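You operate a simulated robot arm through the tools that you are given. There is no shell and no other tool. Be economical: measure what you need, move in short steps, check, and stop when the job is done.

The job below is to be done with a simulated two-armed robot. You get a single attempt, and the scene is never put back.

## Task
Press the print key two times. Then put the purple letter tile marked "o" from the yellow mat on the print cart on the back of the booth deck. Then take the red card case and put it on the green plaque. Then switch the left charger switch on. Then switch the green outlet switch on. Then take the yellow letter tile marked "a" from the clear front of the round table and leave it in the filter holder of the light panel. Then fetch the purple memory card and stand it on the red red-edged strip. Then press the booth copy key three times. Then push the right bench drawer shut. Then open the green drawer, fetch the green letter tile that says "m" from the bare stretch of the counter and set it in the wide bay of the green drawer and shut the drawer again. Then fetch the purple battery pack and set it on the mending bench top. Then put the orange card case on the counter above the trunk away on the middle shelf of the print cart. Then put the green card case on the bare stretch of the counter away on the middle shelf of the print cart. Then pull the media drawer open. The order counts. Set down upright: purple memory card, purple battery pack.

The check looks at the end state, three seconds after you hand in, the way a careful person would. Anything else that was tipped, shoved, dropped, spilled or broken makes it a failure.

## Robot
Two 6-joint arms with two-finger parallel grippers on one trunk, on a base that drives. Base frame: it is fixed to the floor where the robot stands at the start and does not move with it; the origin is under the middle of the robot, x ahead of it, y to its left, z up; the surface under the hand at the start is at about z = 0.854. Readings come in m, degrees, newtons and seconds.
The left shoulder is at the start at [0.06, 0.187, 1.222], the right one opposite. With the tool pointing down near the work surface each hand reaches from about 0.1 to 0.6 m from the robot's upright axis, wherever it stands, measured 20 degrees to its own side. Places, roughly: back of the booth deck (15x26 cm) [-1.44, 0.84, 0.76]; booth copy key [-1.2, 0.7, 0.8]; filter holder of the light panel [-0.6, -3.6, 1]; green card case [-3, 2.75, 0.75]; green drawer [-2.2, 2.5, 0.7]; green letter tile [-2.25, 2.5, 0.75]; green outlet switch [-1.8, -3, 1.1]; green plaque [-2, -1.5, 0.75]; left charger switch [-1.7, -3, 1.5]; media drawer [0.3, -0.5, 0.7]; mending bench top [2.1, 1.3, 0.9]; middle shelf of the print cart [0.2, -1, 0.5]; orange card case [-2.75, 2.5, 0.75]; print key [0.4, 0, 1]; purple battery pack [-2.5, 2.5, 0.75]; purple letter tile [0, -1, 0.75]; purple memory card [-1.25, 0.5, 0.75]; red card case [0, -1.25, 0.5]; red-edged strip [-2, 2.5, 0.75]; right bench drawer [-0.2, 1.7, 0.7]; wide bay of the green drawer [-2.2, 2.5, 0.6]; yellow letter tile [-2, -1.75, 0.75]. Payload 1.57 kg a hand.
Tool frame (each hand has its own): the origin (TCP) lies between the finger pads and is the grasp point; the fingertips stand 0.03 m ahead of it; z points along the fingers, y is the line along which they close. Largest opening 0.11 m; finger width 0.024, thickness 0.012; the body of the gripper, 0.048 by 0.112 m, starts 0.078 m behind the TCP.
Orientation is told as [roll, pitch, yaw] about the base's x, y, z axes, in that order, counted from this pose: with the fingers straight down and closing along the base's y, the tool's x points along the base's -x, its y along +y and its z along -z.

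## Interface
- The arms move only by the tool drive_tool. It takes "left_series", "right_series" or both (then of equal length, played together; a hand with none holds still); each is a list of rows, each an object (a shift or turn left out is 0, a gripper value left out holds the last) with "linear": the shift along the base's x, y, z in units of 20 mm (1.0 is 20 mm), a list of three; "turn": the turn, a rotation vector about the base's x, y, z in units of 5 degrees (1.0 is 5 degrees), a list of three; "gripper": the opening, from 0 (shut) to 1 (fully open). In form: [{"linear": [tx, ty, tz], "turn": [wx, wy, wz], "gripper": gripper}, ...]. A call has 1 to 20 rows; each row shifts and turns the commanded pose from where the row before left it. A call with a number of a shift or a turn outside -1 to 1 is refused whole. Rows are played at 5 a second. More than 0.05 m and 8.6 degrees between two rows, or a gripper value outside its range, and nothing of the call is played. A pose out of reach is approached as far as the arm can. The call stops where the force on the tool passes 40 N (or 10 N more than at its start, if that is more) or the arm is blocked; 0.2 s more then pass. Each finger travels about 0.153 m/s and halts on what it meets, pressing with about 24 N; the grip force reading is that of the motor and also rises with nothing between the fingers. The clock runs only during rows and for 0.2 s after the last one: add rows that do not move to give the fingers time. The reply holds the time, the measured pose of the TCP, the force on the tool along the base axes, the opening and the grip force, in the units named above and with some noise, with the torque about the TCP (base axes, N m) and any sound that the robot's microphone picked up, and new pictures: "views" is both (left out), scene, wrist or none (wrist: the cameras of the hands that moved).
- Cameras (640 x 400 px; columns grow to the right, rows downward): "scene" is now at [-0.0058, -0.0476, 1.7587]; the picture's right is [-0.64, -0.77, -0.00], its down [-0.62, 0.52, -0.59] and it looks along [0.45, -0.38, -0.81] (base axes); focal length 289 px, centre (320, 200). "left" rides on the left gripper at [0.07, -0.016, -0.141] in its tool frame; the picture's right is [0.23, 0.97, 0.00], its down [-0.85, 0.20, -0.48] and it looks along [-0.47, 0.11, 0.88] (tool axes); focal length 222 px, centre (320, 200). "right" rides on the right gripper at [0.07, 0.016, -0.141] in its tool frame; the picture's right is [-0.23, 0.97, 0.00], its down [-0.86, -0.20, -0.48] and it looks along [-0.47, -0.11, 0.88] (tool axes); focal length 222 px, centre (320, 200). There is no depth. A picture from a camera that has moved, and an enlarged one, comes with that camera's place and axes in the base frame and with its lens.
- raise_lower(by): slides the trunk up (or, below 0, down) by that many m; the arms and the scene camera ride with it, the base frame stays. It gives what a move gives, with no picture.
- steer(legs): drives the robot by 1 to 6 legs, each [ahead, left, turn to the left] in m, m and degrees, along the robot's own axes; the way and the turn of a leg run together, so that a leg with both is an arc; at most 1.5 m and 180 degrees a leg. The arms and the cameras ride along, it lands a little off, and it stops where it bumps. It gives what a move gives, and a new picture of the scene camera.
- head_to(pan, tilt): turns the head with the scene camera to pan (to the left, within 86 degrees either way) and tilt (down, from -29 to 69), counted from straight ahead of the robot. It gives what a move gives, and a new picture of the scene camera.
- inspect(camera, box): a new picture of the part [left, top, right, bottom] of that camera's present view, enlarged. No time passes.
- sign_off(): hands the job in; it is judged then, once.

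Work in short steps. Places have to be worked out from the pictures, the camera data and where the tool is seen: move nearer, look again, correct. Check each grasp and each placing, and mend what went wrong. You have 567 turns and 360 pictures in all, those below and enlarged ones among them. Open the grippers and draw the arms clear of the work before you hand the job in, unless the task says otherwise; then end with one line.

The tools are called after "Request:" as name(argument=value, ...) on one line, values as JSON. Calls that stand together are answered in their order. drive_tool: Moves the arms, as the interface text tells. Its arguments: {"type":"object","properties":{"left_series":{"type":"array"},"right_series":{"type":"array"},"views":{"type":"string","enum":["both","scene","wrist","none"]}},"required":[]} The other tools are called the same way: raise_lower (by) slides the trunk up or down; steer (legs) drives the base; head_to (pan, tilt) turns the head that bears the scene camera; inspect (camera, box) takes an enlarged picture of a part of a camera's view; sign_off () hands the job in.

At the start:

```text
t: 0.0
left_ee_pos: [0.4045, -0.036, 1.3242]
left_ee_rot: [-0.1, 0.0, 0.0]
left_contact_force: [-1.0, 0.0, 0.2]
left_wrist_torque: [0.02, 0.02, 0.02]
left_grip_width: 0.1099
left_grasp_force: 0.1
right_ee_pos: [0.2562, -0.3912, 1.3551]
right_ee_rot: [0.1, 0.0, 0.0]
right_contact_force: [-0.2, 0.6, -0.3]
right_wrist_torque: [-0.01, -0.02, 0.03]
right_grip_width: 0.1103
right_grasp_force: 0.0
trunk travel left (down, up): [-0.85, 0.14]
robot x, y, heading: [0.0015, -0.0013, -0.1]
head pan, tilt: [-39.9, 54.0]
```

scene: 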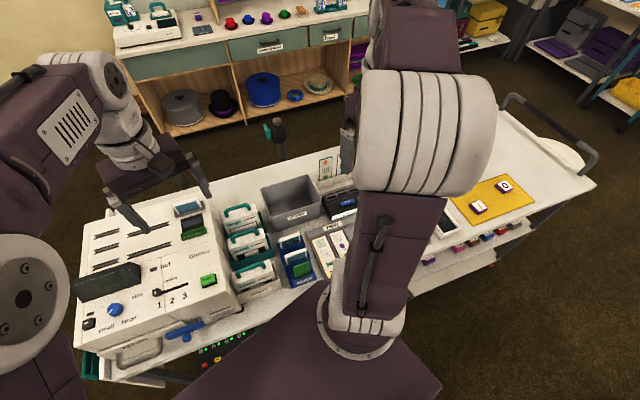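
right: 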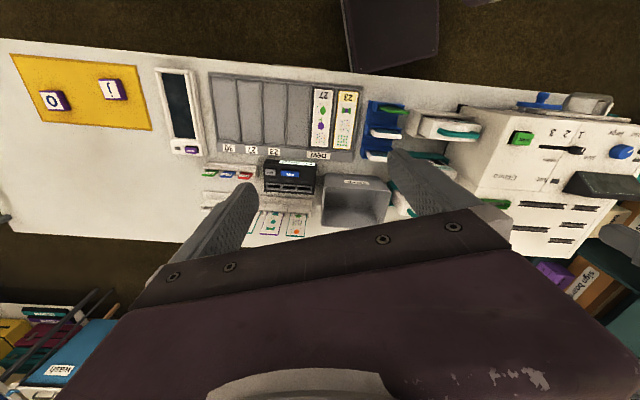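
left: 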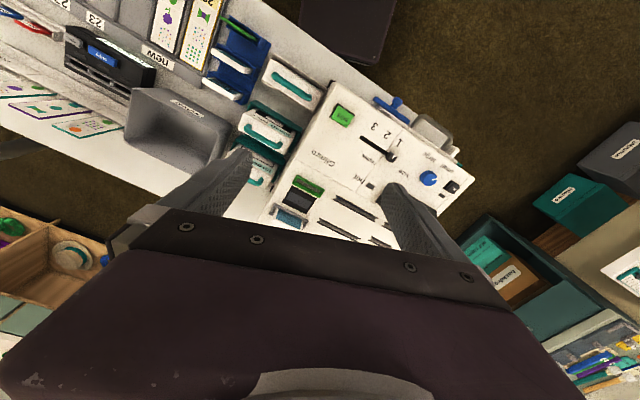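

I see the print cart with the machine on it. I'll enlarge the machine to find the print key.

Request:
inspect(camera="scene", box=[60, 180, 340, 380])

Request:
inspect(camera="left", box=[220, 60, 500, 240])

```text
2.00 times, centred on (200, 280) of scene
camera zoom: at [-0.0058, -0.0476, 1.7587], right [-0.64, -0.77, 0.0], down [-0.62, 0.52, -0.59], along [0.45, -0.38, -0.81], focal length 579 px, centre (560, 40)
```

zoom: 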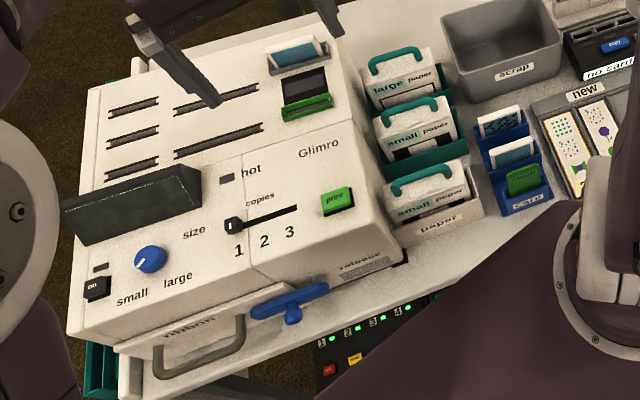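

```text
2.22 times, centred on (360, 150) of left
camera zoom: at [0.3342, -0.052, 1.4645], right [-0.23, 0.97, 0.0], down [0.85, 0.2, 0.48], along [0.47, 0.11, -0.88], focal length 494 px, centre (231, 311)
```

zoom: 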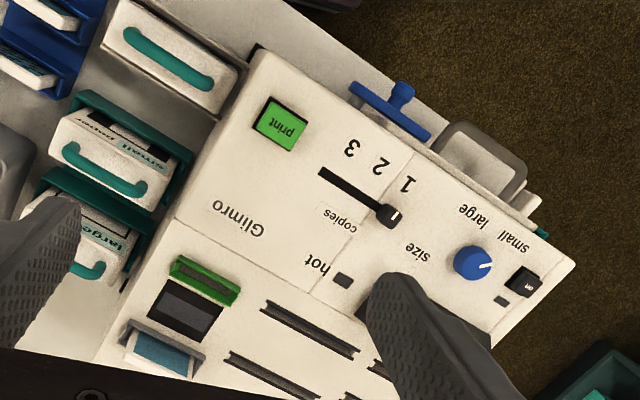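

Triangulating from the scene and left cameras puts the print key at about (0.384, -0.002, 1.037). I'll close the left gripper and move it over the key.

Request:
drive_tool(left_series=[{"linear": [-1, 1, 0], "gripper": 0}, {"linear": [0, 0.7, -1]}, {"linear": [0, 0, -1]}, {"linear": [0, 0, -1]}, {"linear": [0, 0, -1]}, {"linear": [0, 0, -1]}, {"linear": [0, 0, -1]}, {"linear": [0, 0, -1]}, {"linear": [0, 0, -1]}, {"linear": [0, 0, -1]}, {"linear": [0, 0, -1]}])

```text
t: 2.4
left_ee_pos: [0.3835, -0.0014, 1.1241]
left_ee_rot: [-0.1, 0.0, 0.0]
left_contact_force: [0.4, 0.4, 0.0]
left_wrist_torque: [0.03, 0.0, -0.03]
left_grip_width: 0.0
left_grasp_force: 21.3
right_ee_pos: [0.2575, -0.3934, 1.3556]
right_ee_rot: [0.1, 0.0, 0.0]
right_contact_force: [-0.3, 0.5, 1.3]
right_wrist_torque: [-0.05, 0.04, -0.03]
right_grip_width: 0.1101
right_grasp_force: 0.2
trunk travel left (down, up): [-0.85, 0.14]
robot x, y, heading: [-0.0021, 0.001, 0.2]
head pan, tilt: [-39.9, 54.0]
camera scene: at [-0.0053, -0.0475, 1.7587], right [-0.64, -0.77, 0.0], down [-0.62, 0.52, -0.59], along [0.45, -0.38, -0.81], focal length 289 px, centre (320, 200)
camera left: at [0.313, -0.0175, 1.2649], right [-0.23, 0.97, 0.0], down [0.85, 0.2, 0.48], along [0.47, 0.11, -0.88], focal length 222 px, centre (320, 200)
```

scene: 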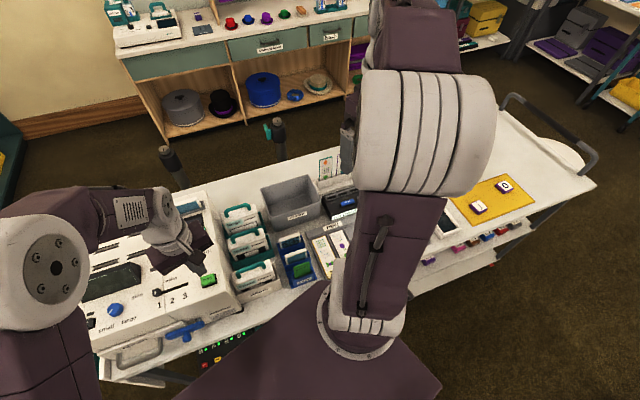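
left: 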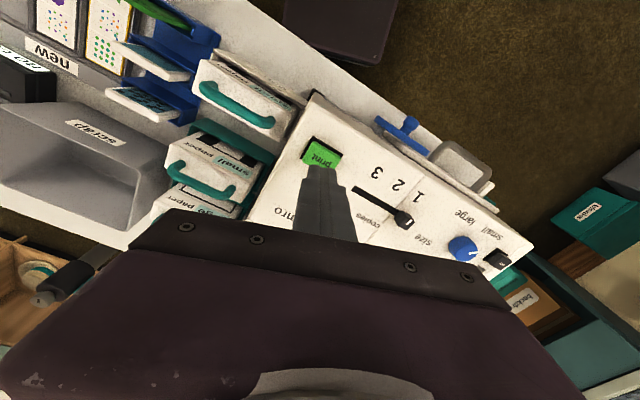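

The new view confirms the key directly below. Now the first press, in small steps.

Request:
drive_tool(left_series=[{"linear": [0, 0, -1]}, {"linear": [0, 0, -1]}, {"linear": [0, 0, -0.4]}, {"linear": [0, 0, -0.3]}, {"linear": [0, 0, -0.2]}], views="none")

```text
t: 3.5
left_ee_pos: [0.3848, -0.0007, 1.0722]
left_ee_rot: [-0.3, -0.7, 0.0]
left_contact_force: [-5.2, 8.7, 31.5]
left_wrist_torque: [0.25, 0.52, -0.11]
left_grip_width: 0.0
left_grasp_force: 21.7
right_ee_pos: [0.2523, -0.3897, 1.3587]
right_ee_rot: [-0.1, -0.1, 0.1]
right_contact_force: [1.0, 1.0, 0.0]
right_wrist_torque: [0.03, 0.04, -0.03]
right_grip_width: 0.1102
right_grasp_force: 0.1
trunk travel left (down, up): [-0.85, 0.14]
robot x, y, heading: [-0.0011, 0.0012, -0.2]
head pan, tilt: [-39.9, 54.0]
heard: click
stopped in row 5 (left hand): the force on the tool passed its limit at 44 N (the readings are from after the stop); the commanded pose is now the measured one
```

A click was heard. I release, then press a second time more gently.

Request:
drive_tool(left_series=[{"linear": [0, 0, 1]}, {"linear": [0, 0, 0]}, {"linear": [0, 0, 0]}], views="none")

Request:
drive_tool(left_series=[{"linear": [0, 0, -0.6]}, {"linear": [0, 0, -0.25]}, {"linear": [0, 0, -0.15]}, {"linear": [0, 0, -0.1]}], views="none")

```text
t: 4.3
left_ee_pos: [0.3886, -0.0003, 1.0924]
left_ee_rot: [-0.4, -0.4, 0.0]
left_contact_force: [0.4, 0.1, -0.2]
left_wrist_torque: [0.04, 0.01, 0.0]
left_grip_width: 0.0
left_grasp_force: 20.6
right_ee_pos: [0.2571, -0.3917, 1.3558]
right_ee_rot: [0.0, 0.0, 0.1]
right_contact_force: [0.3, 0.3, 0.9]
right_wrist_torque: [0.02, 0.0, -0.01]
right_grip_width: 0.1099
right_grasp_force: 0.0
trunk travel left (down, up): [-0.85, 0.14]
robot x, y, heading: [-0.0005, -0.0035, -0.2]
head pan, tilt: [-39.9, 54.0]
```

```text
t: 5.4
left_ee_pos: [0.3859, -0.0018, 1.0737]
left_ee_rot: [-0.5, -1.0, 0.0]
left_contact_force: [-5.2, 4.0, 25.1]
left_wrist_torque: [0.16, 0.46, -0.05]
left_grip_width: 0.0
left_grasp_force: 21.2
right_ee_pos: [0.2523, -0.3902, 1.3571]
right_ee_rot: [-0.1, -0.2, 0.1]
right_contact_force: [0.2, -0.6, 0.1]
right_wrist_torque: [-0.01, 0.0, -0.01]
right_grip_width: 0.1098
right_grasp_force: 0.1
trunk travel left (down, up): [-0.85, 0.14]
robot x, y, heading: [0.0033, -0.0054, 0.3]
head pan, tilt: [-39.9, 54.0]
heard: click
stopped in row 4 (left hand): the force on the tool passed its limit at 42 N (the readings are from after the stop); the commanded pose is now the measured one
```

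Second click heard, so the key has been pressed twice. I lift the left hand and look right along the cart for the tile.

Request:
drive_tool(left_series=[{"linear": [0, 0, 1]}, {"linear": [0, 0, 1]}, {"linear": [0, 0, 1]}, {"linear": [0, 0, 1]}, {"linear": [-0.5, 0.5, 1]}, {"linear": [-1, 1, 1]}, {"linear": [-1, 1, 1]}, {"linear": [-1, 1, 1]}, {"linear": [-1, 1, 1]}, {"linear": [-1, 1, 1]}, {"linear": [-1, 1, 1]}], views="none")

Request:
head_to(pan=-75, tilt=40)

```text
t: 7.8
left_ee_pos: [0.2587, 0.1269, 1.2901]
left_ee_rot: [-0.5, -0.9, -0.1]
left_contact_force: [-0.1, -0.2, -0.5]
left_wrist_torque: [-0.03, -0.01, 0.04]
left_grip_width: 0.0002
left_grasp_force: 21.5
right_ee_pos: [0.2556, -0.3906, 1.357]
right_ee_rot: [0.0, -0.2, -0.1]
right_contact_force: [-0.2, -0.2, 0.0]
right_wrist_torque: [0.03, -0.06, -0.01]
right_grip_width: 0.11
right_grasp_force: 0.0
trunk travel left (down, up): [-0.85, 0.14]
robot x, y, heading: [0.0003, 0.0033, 0.1]
head pan, tilt: [-39.9, 54.0]
```

```text
t: 8.8
left_ee_pos: [0.2617, 0.1257, 1.2907]
left_ee_rot: [-0.5, -0.8, -0.1]
left_contact_force: [0.3, -0.1, 0.3]
left_wrist_torque: [0.01, -0.02, 0.0]
left_grip_width: 0.0002
left_grasp_force: 21.6
right_ee_pos: [0.2567, -0.3908, 1.3561]
right_ee_rot: [-0.1, 0.0, 0.0]
right_contact_force: [-0.3, 0.1, 0.3]
right_wrist_torque: [-0.02, 0.03, 0.0]
right_grip_width: 0.11
right_grasp_force: 0.1
trunk travel left (down, up): [-0.85, 0.14]
robot x, y, heading: [0.003, 0.0029, 0.3]
head pan, tilt: [-75.0, 40.0]
camera scene: at [-0.0392, -0.0826, 1.7781], right [-0.97, -0.26, 0.0], down [-0.17, 0.62, -0.77], along [0.2, -0.74, -0.64], focal length 289 px, centre (320, 200)
```

scene: 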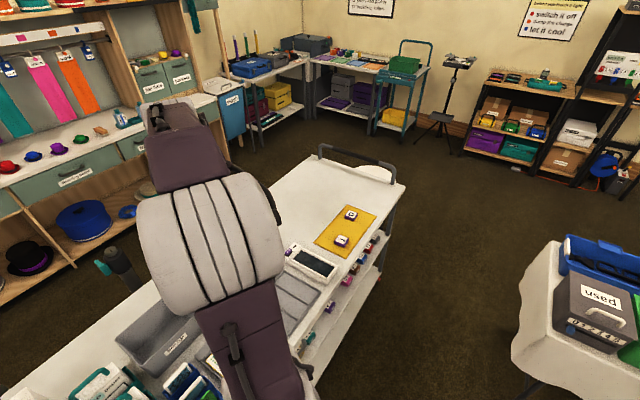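

The o-tile is at about (0.08, -1.08, 0.86), and the cart edge runs tilted by about 13°. Before driving I check the clearance to the clothed table on the right.

Request:
head_to(pan=-86, tilt=62)

```text
t: 9.7
left_ee_pos: [0.2612, 0.1266, 1.2904]
left_ee_rot: [-0.5, -0.9, 0.0]
left_contact_force: [-0.4, 0.1, -0.8]
left_wrist_torque: [0.0, -0.01, -0.01]
left_grip_width: 0.0002
left_grasp_force: 21.4
right_ee_pos: [0.2572, -0.3918, 1.3559]
right_ee_rot: [0.0, 0.0, 0.1]
right_contact_force: [-0.4, 0.7, -0.3]
right_wrist_torque: [0.01, 0.02, -0.02]
right_grip_width: 0.1102
right_grasp_force: 0.1
trunk travel left (down, up): [-0.85, 0.14]
robot x, y, heading: [-0.0026, -0.0007, 0.1]
head pan, tilt: [-85.9, 62.0]
camera scene: at [-0.0573, -0.0646, 1.7492], right [-1.0, -0.07, 0.0], down [-0.06, 0.88, -0.47], along [0.03, -0.47, -0.88], focal length 289 px, centre (320, 200)
```

scene: 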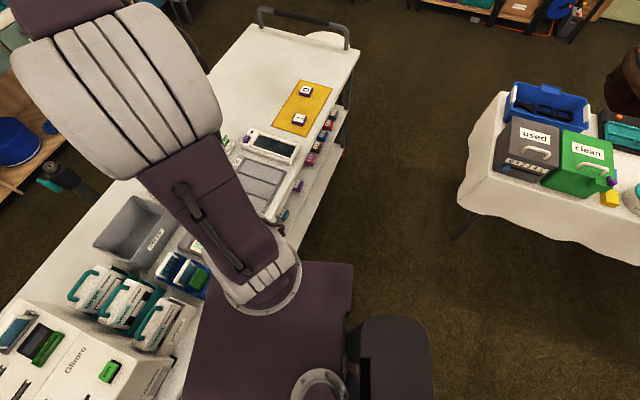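

The table corner is at about (-0.57, -0.66) and the base's rear extent is unclear. I look left and down to judge the base size.

Request:
head_to(pan=86, tilt=60)

```text
t: 12.3
left_ee_pos: [0.2619, 0.1269, 1.2901]
left_ee_rot: [-0.5, -0.7, 0.1]
left_contact_force: [0.7, -0.3, 0.6]
left_wrist_torque: [0.0, 0.02, 0.0]
left_grip_width: 0.0001
left_grasp_force: 21.1
right_ee_pos: [0.2563, -0.3923, 1.3566]
right_ee_rot: [0.0, 0.0, 0.0]
right_contact_force: [0.6, -0.3, 0.2]
right_wrist_torque: [0.03, 0.0, 0.01]
right_grip_width: 0.11
right_grasp_force: 0.1
trunk travel left (down, up): [-0.85, 0.14]
robot x, y, heading: [0.0005, 0.0027, 0.2]
head pan, tilt: [85.9, 60.0]
camera scene: at [-0.0571, 0.066, 1.7514], right [1.0, -0.07, 0.0], down [-0.06, -0.86, -0.5], along [0.04, 0.5, -0.87], focal length 289 px, centre (320, 200)
```

scene: 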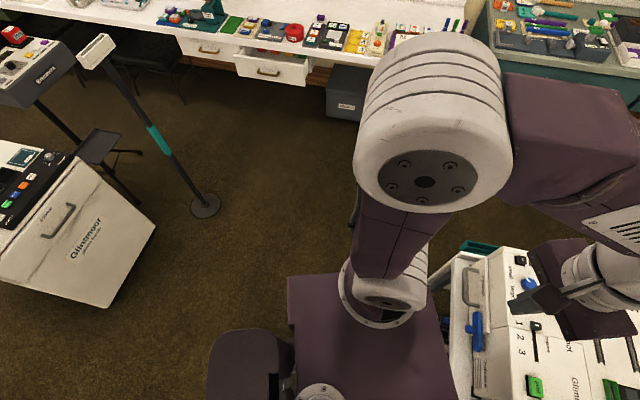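

The base seems compact. I turn the head to the right again and slide along the cart in a modest leg.

Request:
steer(legs=[[-0.05, 0, -13.5], [0, -0.35, 0]])

Request:
head_to(pan=-50, tilt=52)

```text
t: 15.4
left_ee_pos: [0.1534, -0.2665, 1.2909]
left_ee_rot: [-0.6, -0.8, -13.4]
left_contact_force: [0.9, -0.3, 0.7]
left_wrist_torque: [-0.03, -0.01, 0.0]
left_grip_width: 0.0001
left_grasp_force: 21.4
right_ee_pos: [0.0307, -0.77, 1.3577]
right_ee_rot: [-0.1, 0.0, -13.4]
right_contact_force: [0.9, 0.8, -0.7]
right_wrist_torque: [-0.05, -0.02, -0.03]
right_grip_width: 0.1104
right_grasp_force: 0.0
trunk travel left (down, up): [-0.85, 0.14]
robot x, y, heading: [-0.1321, -0.3321, -13.4]
head pan, tilt: [85.9, 60.0]
camera scene: at [-0.1691, -0.2512, 1.7513], right [0.95, -0.3, 0.0], down [-0.26, -0.83, -0.5], along [0.15, 0.48, -0.87], focal length 289 px, centre (320, 200)
```

scene: 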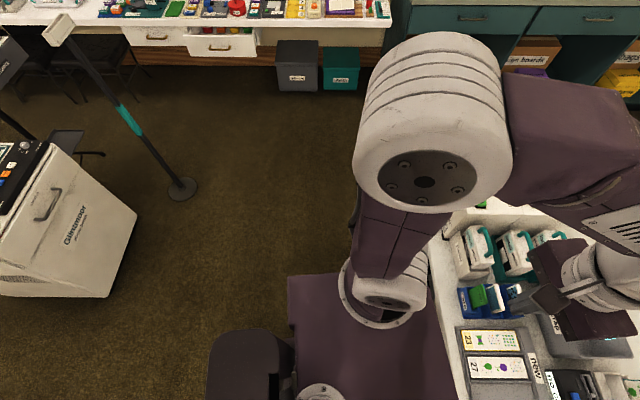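

```text
t: 17.5
left_ee_pos: [0.1536, -0.2687, 1.2903]
left_ee_rot: [-0.6, -0.9, -13.5]
left_contact_force: [0.4, 0.7, -0.5]
left_wrist_torque: [0.0, -0.02, 0.0]
left_grip_width: 0.0001
left_grasp_force: 21.5
right_ee_pos: [0.0308, -0.7721, 1.3559]
right_ee_rot: [0.0, 0.1, -13.2]
right_contact_force: [-0.1, 1.0, 0.5]
right_wrist_torque: [0.0, 0.0, 0.01]
right_grip_width: 0.1098
right_grasp_force: 0.0
trunk travel left (down, up): [-0.85, 0.14]
robot x, y, heading: [-0.1295, -0.332, -13.3]
head pan, tilt: [-50.0, 52.0]
camera scene: at [-0.1563, -0.3853, 1.7613], right [-0.89, -0.45, 0.0], down [-0.35, 0.7, -0.62], along [0.28, -0.55, -0.79], focal length 289 px, centre (320, 200)
```

scene: 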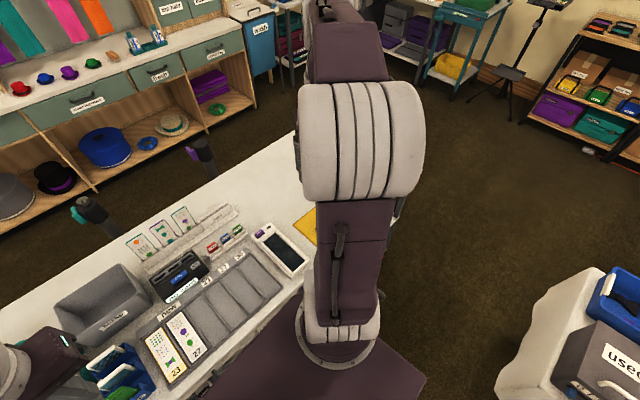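

No bump. I continue right the remaining distance in two parts.

Request:
steer(legs=[[0.02, -0.28, 0], [0, -0.27, 0]])

```text
t: 21.0
left_ee_pos: [0.0458, -0.8072, 1.2896]
left_ee_rot: [-0.5, -0.8, -13.4]
left_contact_force: [0.2, 0.5, -0.2]
left_wrist_torque: [-0.02, 0.03, 0.01]
left_grip_width: 0.0
left_grasp_force: 21.4
right_ee_pos: [-0.0784, -1.3102, 1.3565]
right_ee_rot: [-0.1, -0.1, -13.3]
right_contact_force: [-0.4, 0.4, -0.3]
right_wrist_torque: [0.02, 0.01, -0.03]
right_grip_width: 0.11
right_grasp_force: 0.0
trunk travel left (down, up): [-0.85, 0.14]
robot x, y, heading: [-0.2387, -0.8719, -13.6]
head pan, tilt: [-50.0, 52.0]
camera scene: at [-0.2643, -0.9226, 1.7614], right [-0.89, -0.45, 0.0], down [-0.35, 0.7, -0.62], along [0.28, -0.55, -0.79], focal length 289 px, centre (320, 200)
```

scene: 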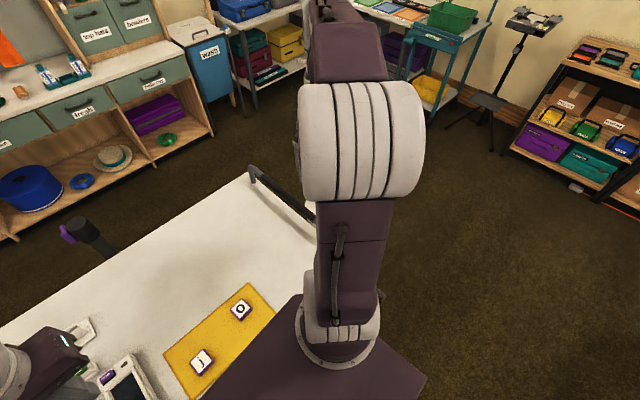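

The o-tile is at about (0.08, -1.065). I bring the right hand above it and take a wrist picture.

Request:
drive_tool(right_series=[{"linear": [0.6, 0.95, -1]}, {"linear": [0.6, 0.95, -1]}, {"linear": [0.6, 0.95, -1]}, {"linear": [0.6, 0.95, -1]}, {"linear": [0.6, 0.95, -1]}, {"linear": [0.6, 0.95, -1]}, {"linear": [0.6, 0.95, -1]}, {"linear": [0.6, 0.95, -1]}, {"linear": [0.6, 0.95, -1]}, {"linear": [0.6, 0.95, -1]}, {"linear": [0.6, 0.95, -1]}, {"linear": [0.6, 0.95, -1]}, {"linear": [0.6, 0.8, -1]}, {"linear": [0, 0, -1]}, {"linear": [0, 0, -1]}], views="wrist")

```text
t: 24.2
left_ee_pos: [0.0457, -0.8087, 1.2906]
left_ee_rot: [-0.5, -0.9, -13.4]
left_contact_force: [-0.2, 0.2, 0.2]
left_wrist_torque: [-0.02, 0.06, -0.03]
left_grip_width: 0.0
left_grasp_force: 21.6
right_ee_pos: [0.0776, -1.0685, 1.0548]
right_ee_rot: [-0.1, 0.0, -13.4]
right_contact_force: [-0.4, -0.4, 0.4]
right_wrist_torque: [-0.05, 0.0, -0.01]
right_grip_width: 0.11
right_grasp_force: 0.0
trunk travel left (down, up): [-0.85, 0.14]
robot x, y, heading: [-0.2428, -0.8697, -13.4]
head pan, tilt: [-50.0, 52.0]
camera right: at [0.0135, -1.0372, 1.1949], right [0.45, 0.9, 0.0], down [0.79, -0.39, 0.48], along [0.43, -0.21, -0.88], focal length 222 px, centre (320, 200)
```

right: 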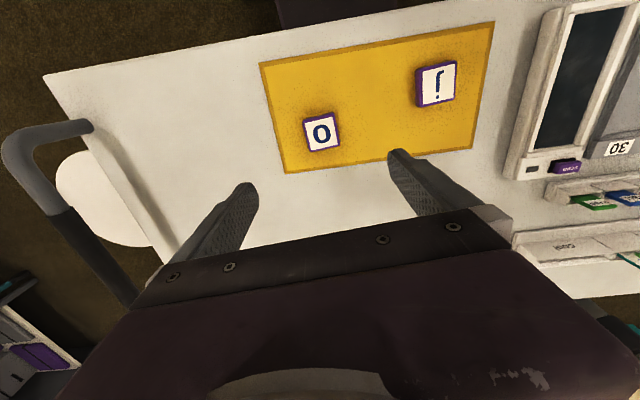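

The tile lies at (0.0745, -1.065), aligned with the gripper. I descend around it and close.

Request:
drive_tool(right_series=[{"linear": [-0.15, 0.15, -1]}, {"linear": [0, 0, -1]}, {"linear": [0, 0, -1]}, {"linear": [0, 0, -1]}, {"linear": [0, 0, -1]}, {"linear": [0, 0, -1]}, {"linear": [0, 0, -1]}, {"linear": [0, 0, -0.5]}, {"linear": [0, 0, -0.4]}, {"linear": [0, 0, -0.3]}], views="wrist")

```text
t: 26.4
left_ee_pos: [0.0451, -0.8097, 1.2909]
left_ee_rot: [-0.5, -0.9, -13.5]
left_contact_force: [-0.6, 1.1, 0.9]
left_wrist_torque: [0.01, 0.03, 0.03]
left_grip_width: 0.0
left_grasp_force: 21.3
right_ee_pos: [0.0738, -1.0636, 0.8937]
right_ee_rot: [0.0, 0.1, -13.3]
right_contact_force: [0.0, 0.2, 0.1]
right_wrist_torque: [0.01, 0.03, 0.0]
right_grip_width: 0.1098
right_grasp_force: 0.0
trunk travel left (down, up): [-0.85, 0.14]
robot x, y, heading: [-0.2401, -0.8712, -13.5]
head pan, tilt: [-50.0, 52.0]
camera right: at [0.0096, -1.0324, 1.0336], right [0.45, 0.9, 0.0], down [0.79, -0.39, 0.48], along [0.43, -0.21, -0.88], focal length 222 px, centre (320, 200)
```

right: 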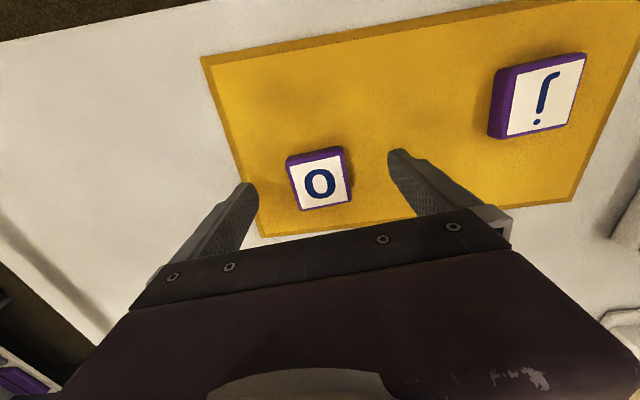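

The tile sits between the fingers; its top appears at about z 0.86. I go a bit lower gently.

Request:
drive_tool(right_series=[{"linear": [0.05, -0.05, -0.2]}, {"linear": [0, 0, -0.2]}, {"linear": [0, 0, -0.2]}], views="none")

```text
t: 27.2
left_ee_pos: [0.0454, -0.8086, 1.2907]
left_ee_rot: [-0.5, -0.8, -13.4]
left_contact_force: [-0.1, 0.2, -1.1]
left_wrist_torque: [-0.01, 0.01, 0.0]
left_grip_width: 0.0
left_grasp_force: 21.2
right_ee_pos: [0.0757, -1.067, 0.8807]
right_ee_rot: [0.0, 0.0, -13.2]
right_contact_force: [-0.7, -0.5, 0.4]
right_wrist_torque: [0.02, -0.06, -0.02]
right_grip_width: 0.1102
right_grasp_force: 0.2
trunk travel left (down, up): [-0.85, 0.14]
robot x, y, heading: [-0.2382, -0.8736, -13.3]
head pan, tilt: [-50.0, 52.0]
```

No contact yet; I go slightly lower and then close.

Request:
drive_tool(right_series=[{"linear": [0, 0, -0.15]}, {"linear": [0, 0, -0.1]}, {"gripper": 0}, {}, {}, {}], views="wrist")

```text
t: 27.8
left_ee_pos: [0.043, -0.807, 1.2917]
left_ee_rot: [-0.6, -1.0, -13.4]
left_contact_force: [0.2, 0.6, -0.1]
left_wrist_torque: [-0.02, 0.04, -0.02]
left_grip_width: 0.0
left_grasp_force: 21.6
right_ee_pos: [0.0755, -1.0662, 0.8797]
right_ee_rot: [0.0, -0.3, -13.3]
right_contact_force: [-3.5, -7.3, 30.5]
right_wrist_torque: [-1.29, 0.75, 0.26]
right_grip_width: 0.1102
right_grasp_force: 0.1
trunk travel left (down, up): [-0.85, 0.14]
robot x, y, heading: [-0.235, -0.8723, -13.3]
head pan, tilt: [-50.0, 52.0]
stopped in row 2 (right hand): the force on the tool passed its limit at 45 N (the readings are from after the stop); the commanded pose is now the measured one
camera right: at [0.0104, -1.0352, 1.0206], right [0.45, 0.9, 0.0], down [0.78, -0.39, 0.48], along [0.43, -0.21, -0.88], focal length 222 px, centre (320, 200)
```

right: 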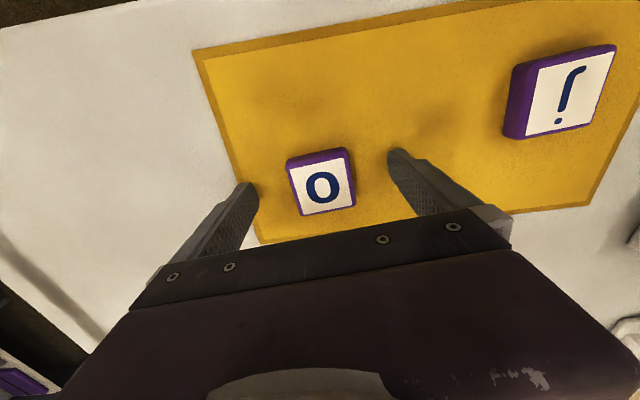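

Contact with the mat (surface about 0.85). I lift 3 mm and close on the tile.

Request:
drive_tool(right_series=[{"linear": [0, 0, 0.2]}, {"gripper": 0}, {}, {}, {}], views="none")

Request:
drive_tool(right_series=[{"linear": [0, 0, 1]}, {"linear": [0, 0, 1]}, {"linear": [0, 0, 1]}, {"linear": [0, 0, 1]}, {"linear": [0, 0, 1]}, {"linear": [0, 0, 1]}], views="wrist")

```text
t: 29.0
left_ee_pos: [0.0451, -0.8081, 1.2901]
left_ee_rot: [-0.5, -0.8, -13.4]
left_contact_force: [-0.2, -0.7, 0.2]
left_wrist_torque: [0.0, 0.04, -0.03]
left_grip_width: 0.0
left_grasp_force: 21.1
right_ee_pos: [0.0756, -1.066, 0.8816]
right_ee_rot: [0.0, -0.3, -13.2]
right_contact_force: [-0.4, -1.0, -0.2]
right_wrist_torque: [0.01, -0.02, 0.0]
right_grip_width: 0.0466
right_grasp_force: 24.6
trunk travel left (down, up): [-0.85, 0.14]
robot x, y, heading: [-0.2383, -0.8724, -13.2]
head pan, tilt: [-50.0, 52.0]
```

```text
t: 30.4
left_ee_pos: [0.0445, -0.8089, 1.2909]
left_ee_rot: [-0.4, -0.9, -13.4]
left_contact_force: [-1.0, 0.4, 0.1]
left_wrist_torque: [0.01, -0.01, 0.03]
left_grip_width: 0.0
left_grasp_force: 21.5
right_ee_pos: [0.0757, -1.0648, 1.0012]
right_ee_rot: [0.1, -0.3, -13.4]
right_contact_force: [0.2, 1.1, 0.0]
right_wrist_torque: [-0.01, 0.03, -0.01]
right_grip_width: 0.0003
right_grasp_force: 21.5
trunk travel left (down, up): [-0.85, 0.14]
robot x, y, heading: [-0.2339, -0.8735, -13.3]
head pan, tilt: [-50.0, 52.0]
camera right: at [0.0108, -1.0332, 1.1414], right [0.45, 0.9, 0.0], down [0.78, -0.39, 0.48], along [0.43, -0.21, -0.88], focal length 222 px, centre (320, 200)
```

right: 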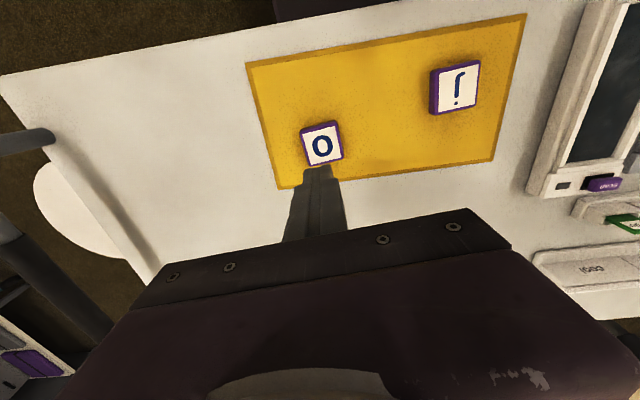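

The tile slipped out when lifting. I retry, gripping lower and lifting more slowly.

Request:
drive_tool(right_series=[{"linear": [0, 0.0, -1], "gripper": 1}, {"linear": [0, 0.1, -1]}, {"linear": [0, 0, -1]}, {"linear": [0, 0, -1]}, {"linear": [0, 0, -1]}, {"linear": [0, 0, -0.7]}, {"linear": [0, 0, -0.2]}, {"linear": [0, 0, -0.1]}, {"linear": [0, 0, -0.1]}], views="none")

Request:
drive_tool(right_series=[{"linear": [0, 0, 0.05]}, {"gripper": 0}, {}, {}, {}], views="wrist")

```text
t: 32.4
left_ee_pos: [0.0438, -0.8088, 1.2907]
left_ee_rot: [-0.5, -0.9, -13.4]
left_contact_force: [-0.6, 0.5, 0.2]
left_wrist_torque: [0.0, 0.0, 0.01]
left_grip_width: 0.0
left_grasp_force: 21.5
right_ee_pos: [0.0769, -1.0656, 0.8799]
right_ee_rot: [0.0, -0.3, -13.4]
right_contact_force: [1.6, -1.3, 13.0]
right_wrist_torque: [-0.81, 0.29, 0.07]
right_grip_width: 0.1102
right_grasp_force: 0.1
trunk travel left (down, up): [-0.85, 0.14]
robot x, y, heading: [-0.2403, -0.8713, -13.3]
head pan, tilt: [-50.0, 52.0]
```

```text
t: 33.6
left_ee_pos: [0.0445, -0.8083, 1.2911]
left_ee_rot: [-0.5, -0.8, -13.4]
left_contact_force: [-0.3, 0.8, 0.4]
left_wrist_torque: [-0.01, -0.01, -0.03]
left_grip_width: 0.0
left_grasp_force: 21.3
right_ee_pos: [0.077, -1.0651, 0.8797]
right_ee_rot: [-0.1, -0.2, -13.2]
right_contact_force: [-0.6, -0.7, 4.3]
right_wrist_torque: [0.04, 0.04, 0.04]
right_grip_width: 0.0468
right_grasp_force: 24.4
trunk travel left (down, up): [-0.85, 0.14]
robot x, y, heading: [-0.239, -0.8737, -13.3]
head pan, tilt: [-50.0, 52.0]
camera right: at [0.012, -1.0339, 1.0207], right [0.45, 0.9, 0.0], down [0.78, -0.39, 0.48], along [0.43, -0.21, -0.88], focal length 222 px, centre (320, 200)
```

right: 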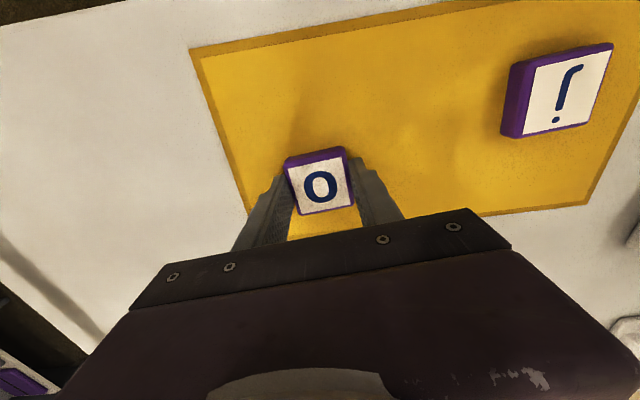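

Now gripped at 0.0468. I lift slowly.

Request:
drive_tool(right_series=[{}, {"linear": [0, 0, 0.1]}, {"linear": [0, 0, 0.2]}, {"linear": [0, 0, 0.3]}, {"linear": [0, 0, 0.5]}, {"linear": [0, 0, 0.5]}], views="wrist")

```text
t: 35.0
left_ee_pos: [0.0447, -0.8086, 1.2911]
left_ee_rot: [-0.5, -0.8, -13.4]
left_contact_force: [0.8, -0.2, -1.2]
left_wrist_torque: [0.0, 0.0, -0.02]
left_grip_width: 0.0
left_grasp_force: 21.5
right_ee_pos: [0.0763, -1.0653, 0.914]
right_ee_rot: [-0.1, -0.2, -13.3]
right_contact_force: [0.3, 0.7, -0.2]
right_wrist_torque: [-0.05, 0.01, -0.01]
right_grip_width: 0.047
right_grasp_force: 23.9
trunk travel left (down, up): [-0.85, 0.14]
robot x, y, heading: [-0.2381, -0.8694, -13.2]
head pan, tilt: [-50.0, 52.0]
camera right: at [0.0122, -1.0327, 1.0542], right [0.45, 0.9, 0.0], down [0.78, -0.39, 0.48], along [0.43, -0.21, -0.88], focal length 222 px, centre (320, 200)
```

right: 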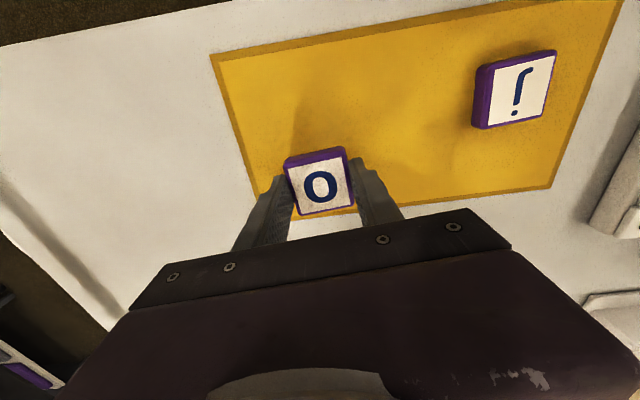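

The tile is held. I lift it up to travelling height.

Request:
drive_tool(right_series=[{"linear": [0, 0, 0.6]}, {"linear": [0, 0, 0.8]}, {"linear": [-0.3, 0, 0.8]}, {"linear": [-0.3, 0, 0.8]}, {"linear": [-0.3, 0, 0.8]}, {"linear": [-0.3, 0, 0.8]}, {"linear": [-0.3, 0, 0.8]}, {"linear": [-0.3, 0, 0.8]}, {"linear": [-0.3, 0, 0.8]}, {"linear": [-0.3, 0, 0.8]}, {"linear": [-0.3, 0, 0.8]}, {"linear": [-0.3, 0, 0.8]}, {"linear": [-0.3, 0, 0.8]}, {"linear": [-0.3, 0, 0.8]}, {"linear": [-0.3, 0, 0.8]}, {"linear": [-0.3, 0, 0.8]}], views="none")

Request:
steer(legs=[[0, 0.7, 0]])

Request:
head_to(pan=86, tilt=35)

```text
t: 38.4
left_ee_pos: [0.0443, -0.8085, 1.2912]
left_ee_rot: [-0.4, -0.9, -13.5]
left_contact_force: [0.3, 0.6, -0.6]
left_wrist_torque: [0.01, 0.0, 0.03]
left_grip_width: 0.0003
left_grasp_force: 20.7
right_ee_pos: [-0.0071, -1.0653, 1.1665]
right_ee_rot: [0.1, -0.3, -13.3]
right_contact_force: [-0.9, -0.4, 0.1]
right_wrist_torque: [0.04, -0.01, 0.01]
right_grip_width: 0.047
right_grasp_force: 24.1
trunk travel left (down, up): [-0.85, 0.14]
robot x, y, heading: [-0.2352, -0.8745, -13.4]
head pan, tilt: [-50.0, 52.0]
```

```text
t: 42.3
left_ee_pos: [0.2092, -0.1163, 1.2904]
left_ee_rot: [-0.4, -0.9, -13.4]
left_contact_force: [0.1, -0.8, -0.4]
left_wrist_torque: [0.0, -0.01, -0.01]
left_grip_width: 0.0
left_grasp_force: 20.9
right_ee_pos: [0.1582, -0.3734, 1.166]
right_ee_rot: [0.1, -0.2, -13.2]
right_contact_force: [0.4, 0.3, -1.3]
right_wrist_torque: [0.0, 0.0, -0.02]
right_grip_width: 0.0468
right_grasp_force: 23.5
trunk travel left (down, up): [-0.85, 0.14]
robot x, y, heading: [-0.0793, -0.178, -13.2]
head pan, tilt: [-50.0, 52.0]
camera scene: at [-0.1014, -0.2348, 1.7613], right [-0.89, -0.45, 0.0], down [-0.35, 0.7, -0.62], along [0.28, -0.55, -0.79], focal length 289 px, centre (320, 200)
```

scene: 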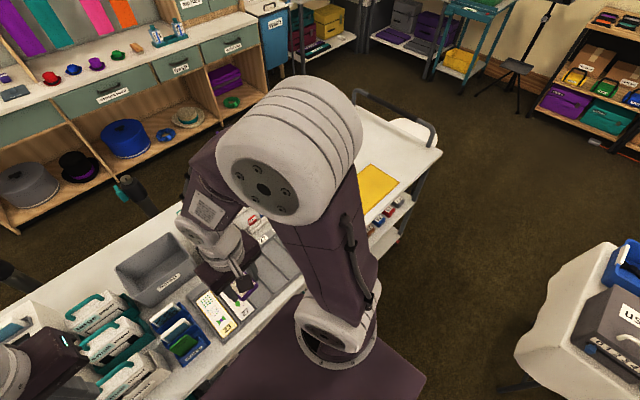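

```text
t: 44.5
left_ee_pos: [0.2078, -0.1165, 1.2903]
left_ee_rot: [-0.5, -0.9, -13.3]
left_contact_force: [0.2, -0.4, 0.0]
left_wrist_torque: [-0.01, 0.02, 0.02]
left_grip_width: 0.0001
left_grasp_force: 21.5
right_ee_pos: [0.1585, -0.3724, 1.1661]
right_ee_rot: [0.1, -0.3, -13.2]
right_contact_force: [0.4, -0.3, -0.2]
right_wrist_torque: [-0.01, -0.02, -0.03]
right_grip_width: 0.0469
right_grasp_force: 23.6
trunk travel left (down, up): [-0.85, 0.14]
robot x, y, heading: [-0.0738, -0.1793, -13.3]
head pan, tilt: [85.9, 35.0]
camera scene: at [-0.1086, -0.0821, 1.7857], right [0.95, -0.3, 0.0], down [-0.17, -0.55, -0.82], along [0.24, 0.78, -0.57], focal length 289 px, centre (320, 200)
```

scene: 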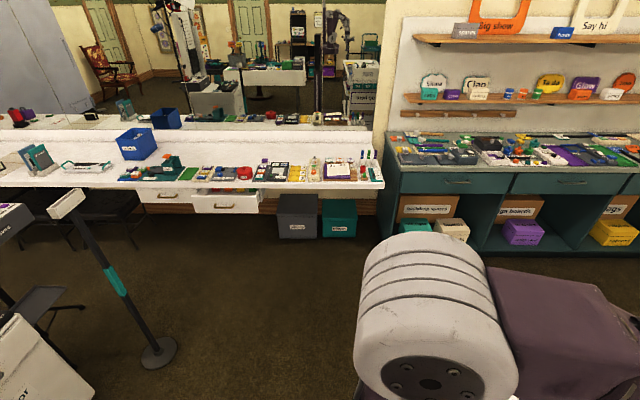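

I back away slightly from the cart and turn left to face the booth.

Request:
steer(legs=[[-0.15, 0.1, 0], [0, 0, 160]])

Request:
head_to(pan=0, tilt=35)

```text
t: 52.6
left_ee_pos: [-0.4854, -0.0277, 1.2903]
left_ee_rot: [-0.4, -0.9, 149.6]
left_contact_force: [-0.4, -0.4, 0.0]
left_wrist_torque: [0.03, 0.01, 0.0]
left_grip_width: 0.0001
left_grasp_force: 21.3
right_ee_pos: [-0.362, 0.2018, 1.1653]
right_ee_rot: [0.0, -0.3, 149.7]
right_contact_force: [1.0, -1.0, -0.8]
right_wrist_torque: [0.02, 0.0, 0.0]
right_grip_width: 0.0468
right_grasp_force: 24.1
trunk travel left (down, up): [-0.85, 0.14]
robot x, y, heading: [-0.197, -0.0538, 149.1]
head pan, tilt: [85.9, 35.0]
camera scene: at [-0.1964, -0.1545, 1.7857], right [-0.82, 0.57, 0.0], down [0.32, 0.47, -0.82], along [-0.46, -0.68, -0.57], focal length 289 px, centre (320, 200)
```

scene: 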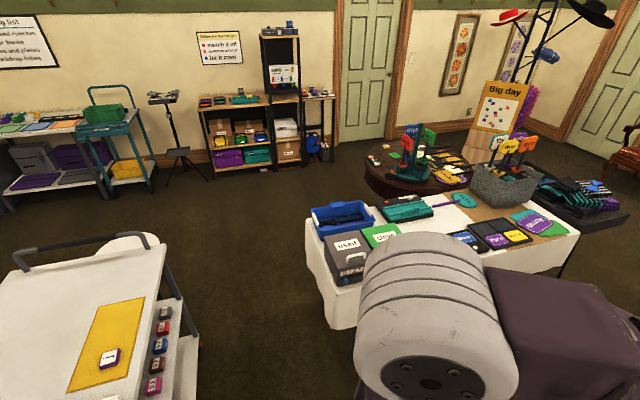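

```text
t: 54.2
left_ee_pos: [-0.4852, -0.0278, 1.2918]
left_ee_rot: [-0.4, -0.9, 149.6]
left_contact_force: [0.5, 0.7, -0.3]
left_wrist_torque: [-0.03, 0.01, 0.0]
left_grip_width: 0.0
left_grasp_force: 21.2
right_ee_pos: [-0.3627, 0.2023, 1.165]
right_ee_rot: [0.0, -0.3, 149.7]
right_contact_force: [0.6, -0.1, -0.3]
right_wrist_torque: [0.01, 0.0, -0.04]
right_grip_width: 0.0466
right_grasp_force: 24.0
trunk travel left (down, up): [-0.85, 0.14]
robot x, y, heading: [-0.1956, -0.0538, 149.3]
head pan, tilt: [0.0, 35.0]
camera scene: at [-0.2227, -0.0375, 1.7857], right [0.5, 0.86, 0.0], down [0.5, -0.29, -0.82], along [-0.71, 0.41, -0.57], focal length 289 px, centre (320, 200)
```

scene: 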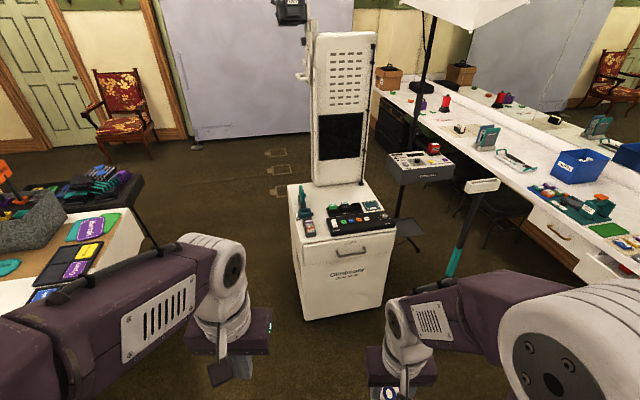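

Request:
inspect(camera="scene", box=[270, 20, 470, 300])

```text
1.43 times, centred on (370, 160) of scene
camera zoom: at [-0.2227, -0.0375, 1.7857], right [0.5, 0.86, 0.0], down [0.5, -0.29, -0.82], along [-0.71, 0.41, -0.57], focal length 413 px, centre (249, 257)
```

zoom: 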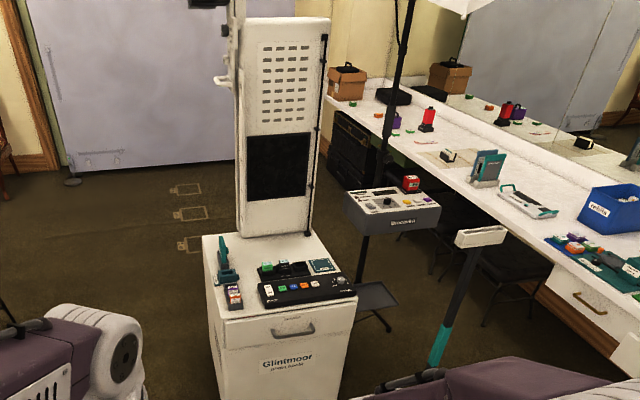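

The booth faces roughly +x; its deck front edge is centred near (-1.14, 0.67), facing heading 158°. I drive up to about 0.45 m in front of it.

Request:
steer(legs=[[0.7, -0.2, 9]])

Request:
head_to(pan=0, tilt=50)

```text
t: 58.2
left_ee_pos: [-1.0332, 0.4101, 1.2913]
left_ee_rot: [-0.5, -0.9, 158.6]
left_contact_force: [0.4, -0.6, 0.5]
left_wrist_torque: [-0.02, 0.03, 0.0]
left_grip_width: 0.0
left_grasp_force: 21.7
right_ee_pos: [-0.9474, 0.6563, 1.1668]
right_ee_rot: [0.0, -0.3, 158.7]
right_contact_force: [0.2, 0.4, 0.0]
right_wrist_torque: [0.02, -0.01, 0.0]
right_grip_width: 0.0469
right_grasp_force: 24.1
trunk travel left (down, up): [-0.85, 0.14]
robot x, y, heading: [-0.7462, 0.4354, 158.6]
head pan, tilt: [0.0, 35.0]
camera scene: at [-0.7712, 0.4428, 1.7857], right [0.36, 0.93, 0.0], down [0.53, -0.21, -0.82], along [-0.76, 0.3, -0.57], focal length 289 px, centre (320, 200)
```

scene: 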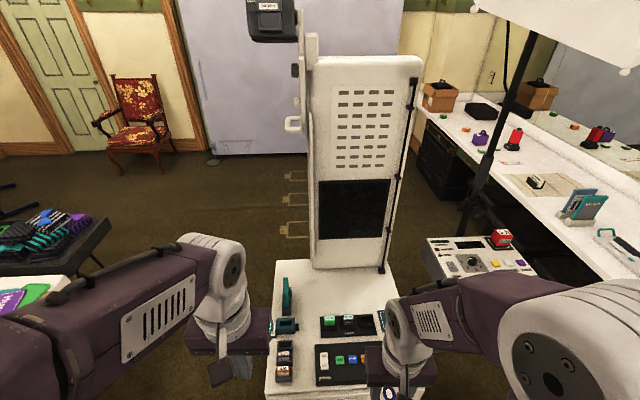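

```text
t: 59.0
left_ee_pos: [-1.0343, 0.4105, 1.2906]
left_ee_rot: [-0.5, -0.8, 158.7]
left_contact_force: [0.4, -0.2, 0.3]
left_wrist_torque: [0.0, 0.0, 0.0]
left_grip_width: 0.0
left_grasp_force: 22.0
right_ee_pos: [-0.9496, 0.6584, 1.1652]
right_ee_rot: [0.1, -0.2, 158.7]
right_contact_force: [1.6, 0.2, -0.1]
right_wrist_torque: [-0.01, -0.01, -0.01]
right_grip_width: 0.0466
right_grasp_force: 23.9
trunk travel left (down, up): [-0.85, 0.14]
robot x, y, heading: [-0.7437, 0.4371, 158.7]
head pan, tilt: [0.0, 50.0]
camera scene: at [-0.7625, 0.44, 1.764], right [0.36, 0.93, 0.0], down [0.71, -0.28, -0.64], along [-0.6, 0.23, -0.77], focal length 289 px, centre (320, 200)
```

scene: 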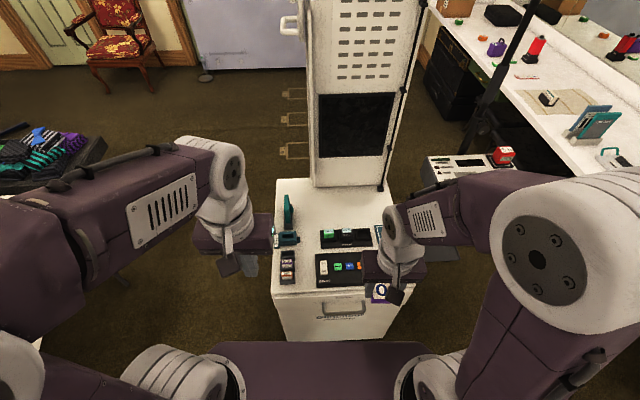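

Request:
inspect(camera="scene", box=[250, 170, 420, 320])

Request:
inspect(camera="right", box=[0, 0, 640, 400])

```text
2.67 times, centred on (335, 245) of scene
camera zoom: at [-0.7625, 0.44, 1.764], right [0.36, 0.93, 0.0], down [0.71, -0.28, -0.64], along [-0.6, 0.23, -0.77], focal length 772 px, centre (280, 80)
```

zoom: 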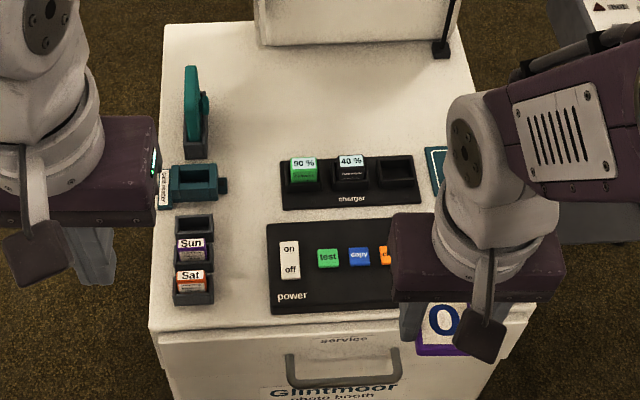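

```text
1.00 times, centred on (320, 200) of right (not enlarged: the box is as wide or as high as the picture)
camera zoom: at [-0.8884, 0.617, 1.3061], right [-0.57, -0.82, 0.0], down [-0.72, 0.5, 0.48], along [-0.4, 0.27, -0.88], focal length 222 px, centre (320, 200)
```

zoom: 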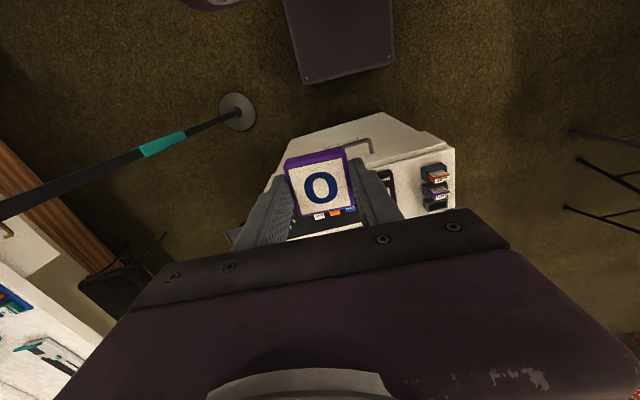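

The deck's back area behind the charger is free; my target is about (-1.44, 0.84). I move closer carefully, and lower the trunk a little for reach.

Request:
steer(legs=[[0.14, 0, 0]])

Request:
steer(legs=[[0.06, 0, 0]])

```text
t: 60.3
left_ee_pos: [-1.1598, 0.4598, 1.2907]
left_ee_rot: [-0.5, -0.9, 158.8]
left_contact_force: [-1.0, 0.0, -0.3]
left_wrist_torque: [-0.01, 0.06, 0.03]
left_grip_width: 0.0
left_grasp_force: 20.9
right_ee_pos: [-1.075, 0.7053, 1.1665]
right_ee_rot: [0.0, -0.5, 158.8]
right_contact_force: [0.0, -0.3, -0.4]
right_wrist_torque: [0.02, 0.0, 0.03]
right_grip_width: 0.0469
right_grasp_force: 24.1
trunk travel left (down, up): [-0.85, 0.14]
robot x, y, heading: [-0.8734, 0.4816, 158.8]
head pan, tilt: [0.0, 50.0]
camera scene: at [-0.887, 0.4882, 1.764], right [0.36, 0.93, 0.0], down [0.71, -0.28, -0.64], along [-0.6, 0.23, -0.76], focal length 289 px, centre (320, 200)
```

scene: 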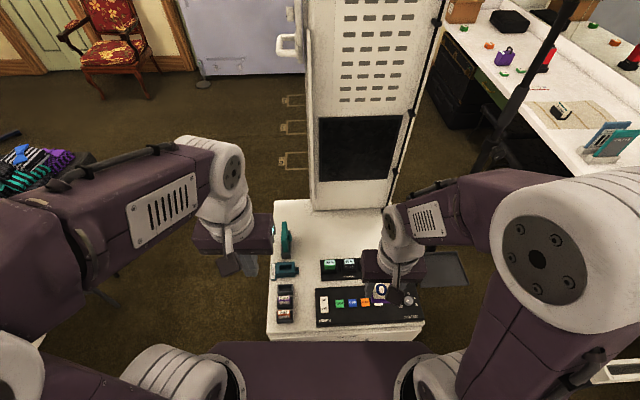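

```text
t: 61.3
left_ee_pos: [-1.2091, 0.4797, 1.2929]
left_ee_rot: [-0.5, -1.1, 158.7]
left_contact_force: [0.4, -0.2, 0.1]
left_wrist_torque: [0.01, 0.06, -0.04]
left_grip_width: 0.0
left_grasp_force: 21.8
right_ee_pos: [-1.1238, 0.726, 1.1672]
right_ee_rot: [0.1, -0.6, 158.8]
right_contact_force: [0.5, -0.8, 0.2]
right_wrist_torque: [0.06, 0.09, 0.01]
right_grip_width: 0.0467
right_grasp_force: 24.0
trunk travel left (down, up): [-0.85, 0.14]
robot x, y, heading: [-0.9277, 0.5064, 158.7]
head pan, tilt: [0.0, 50.0]
camera scene: at [-0.9338, 0.5064, 1.7641], right [0.36, 0.93, 0.0], down [0.71, -0.28, -0.65], along [-0.6, 0.23, -0.76], focal length 289 px, centre (320, 200)
```

scene: 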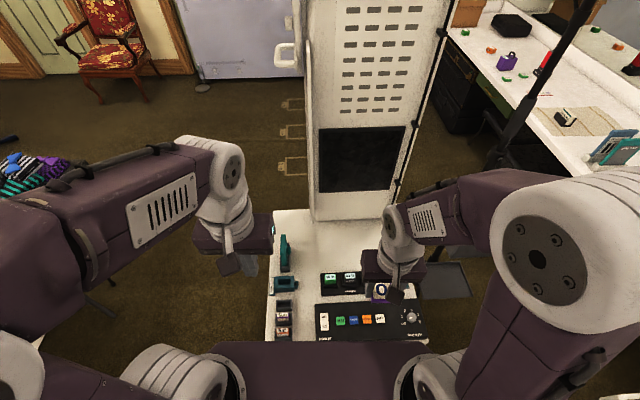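

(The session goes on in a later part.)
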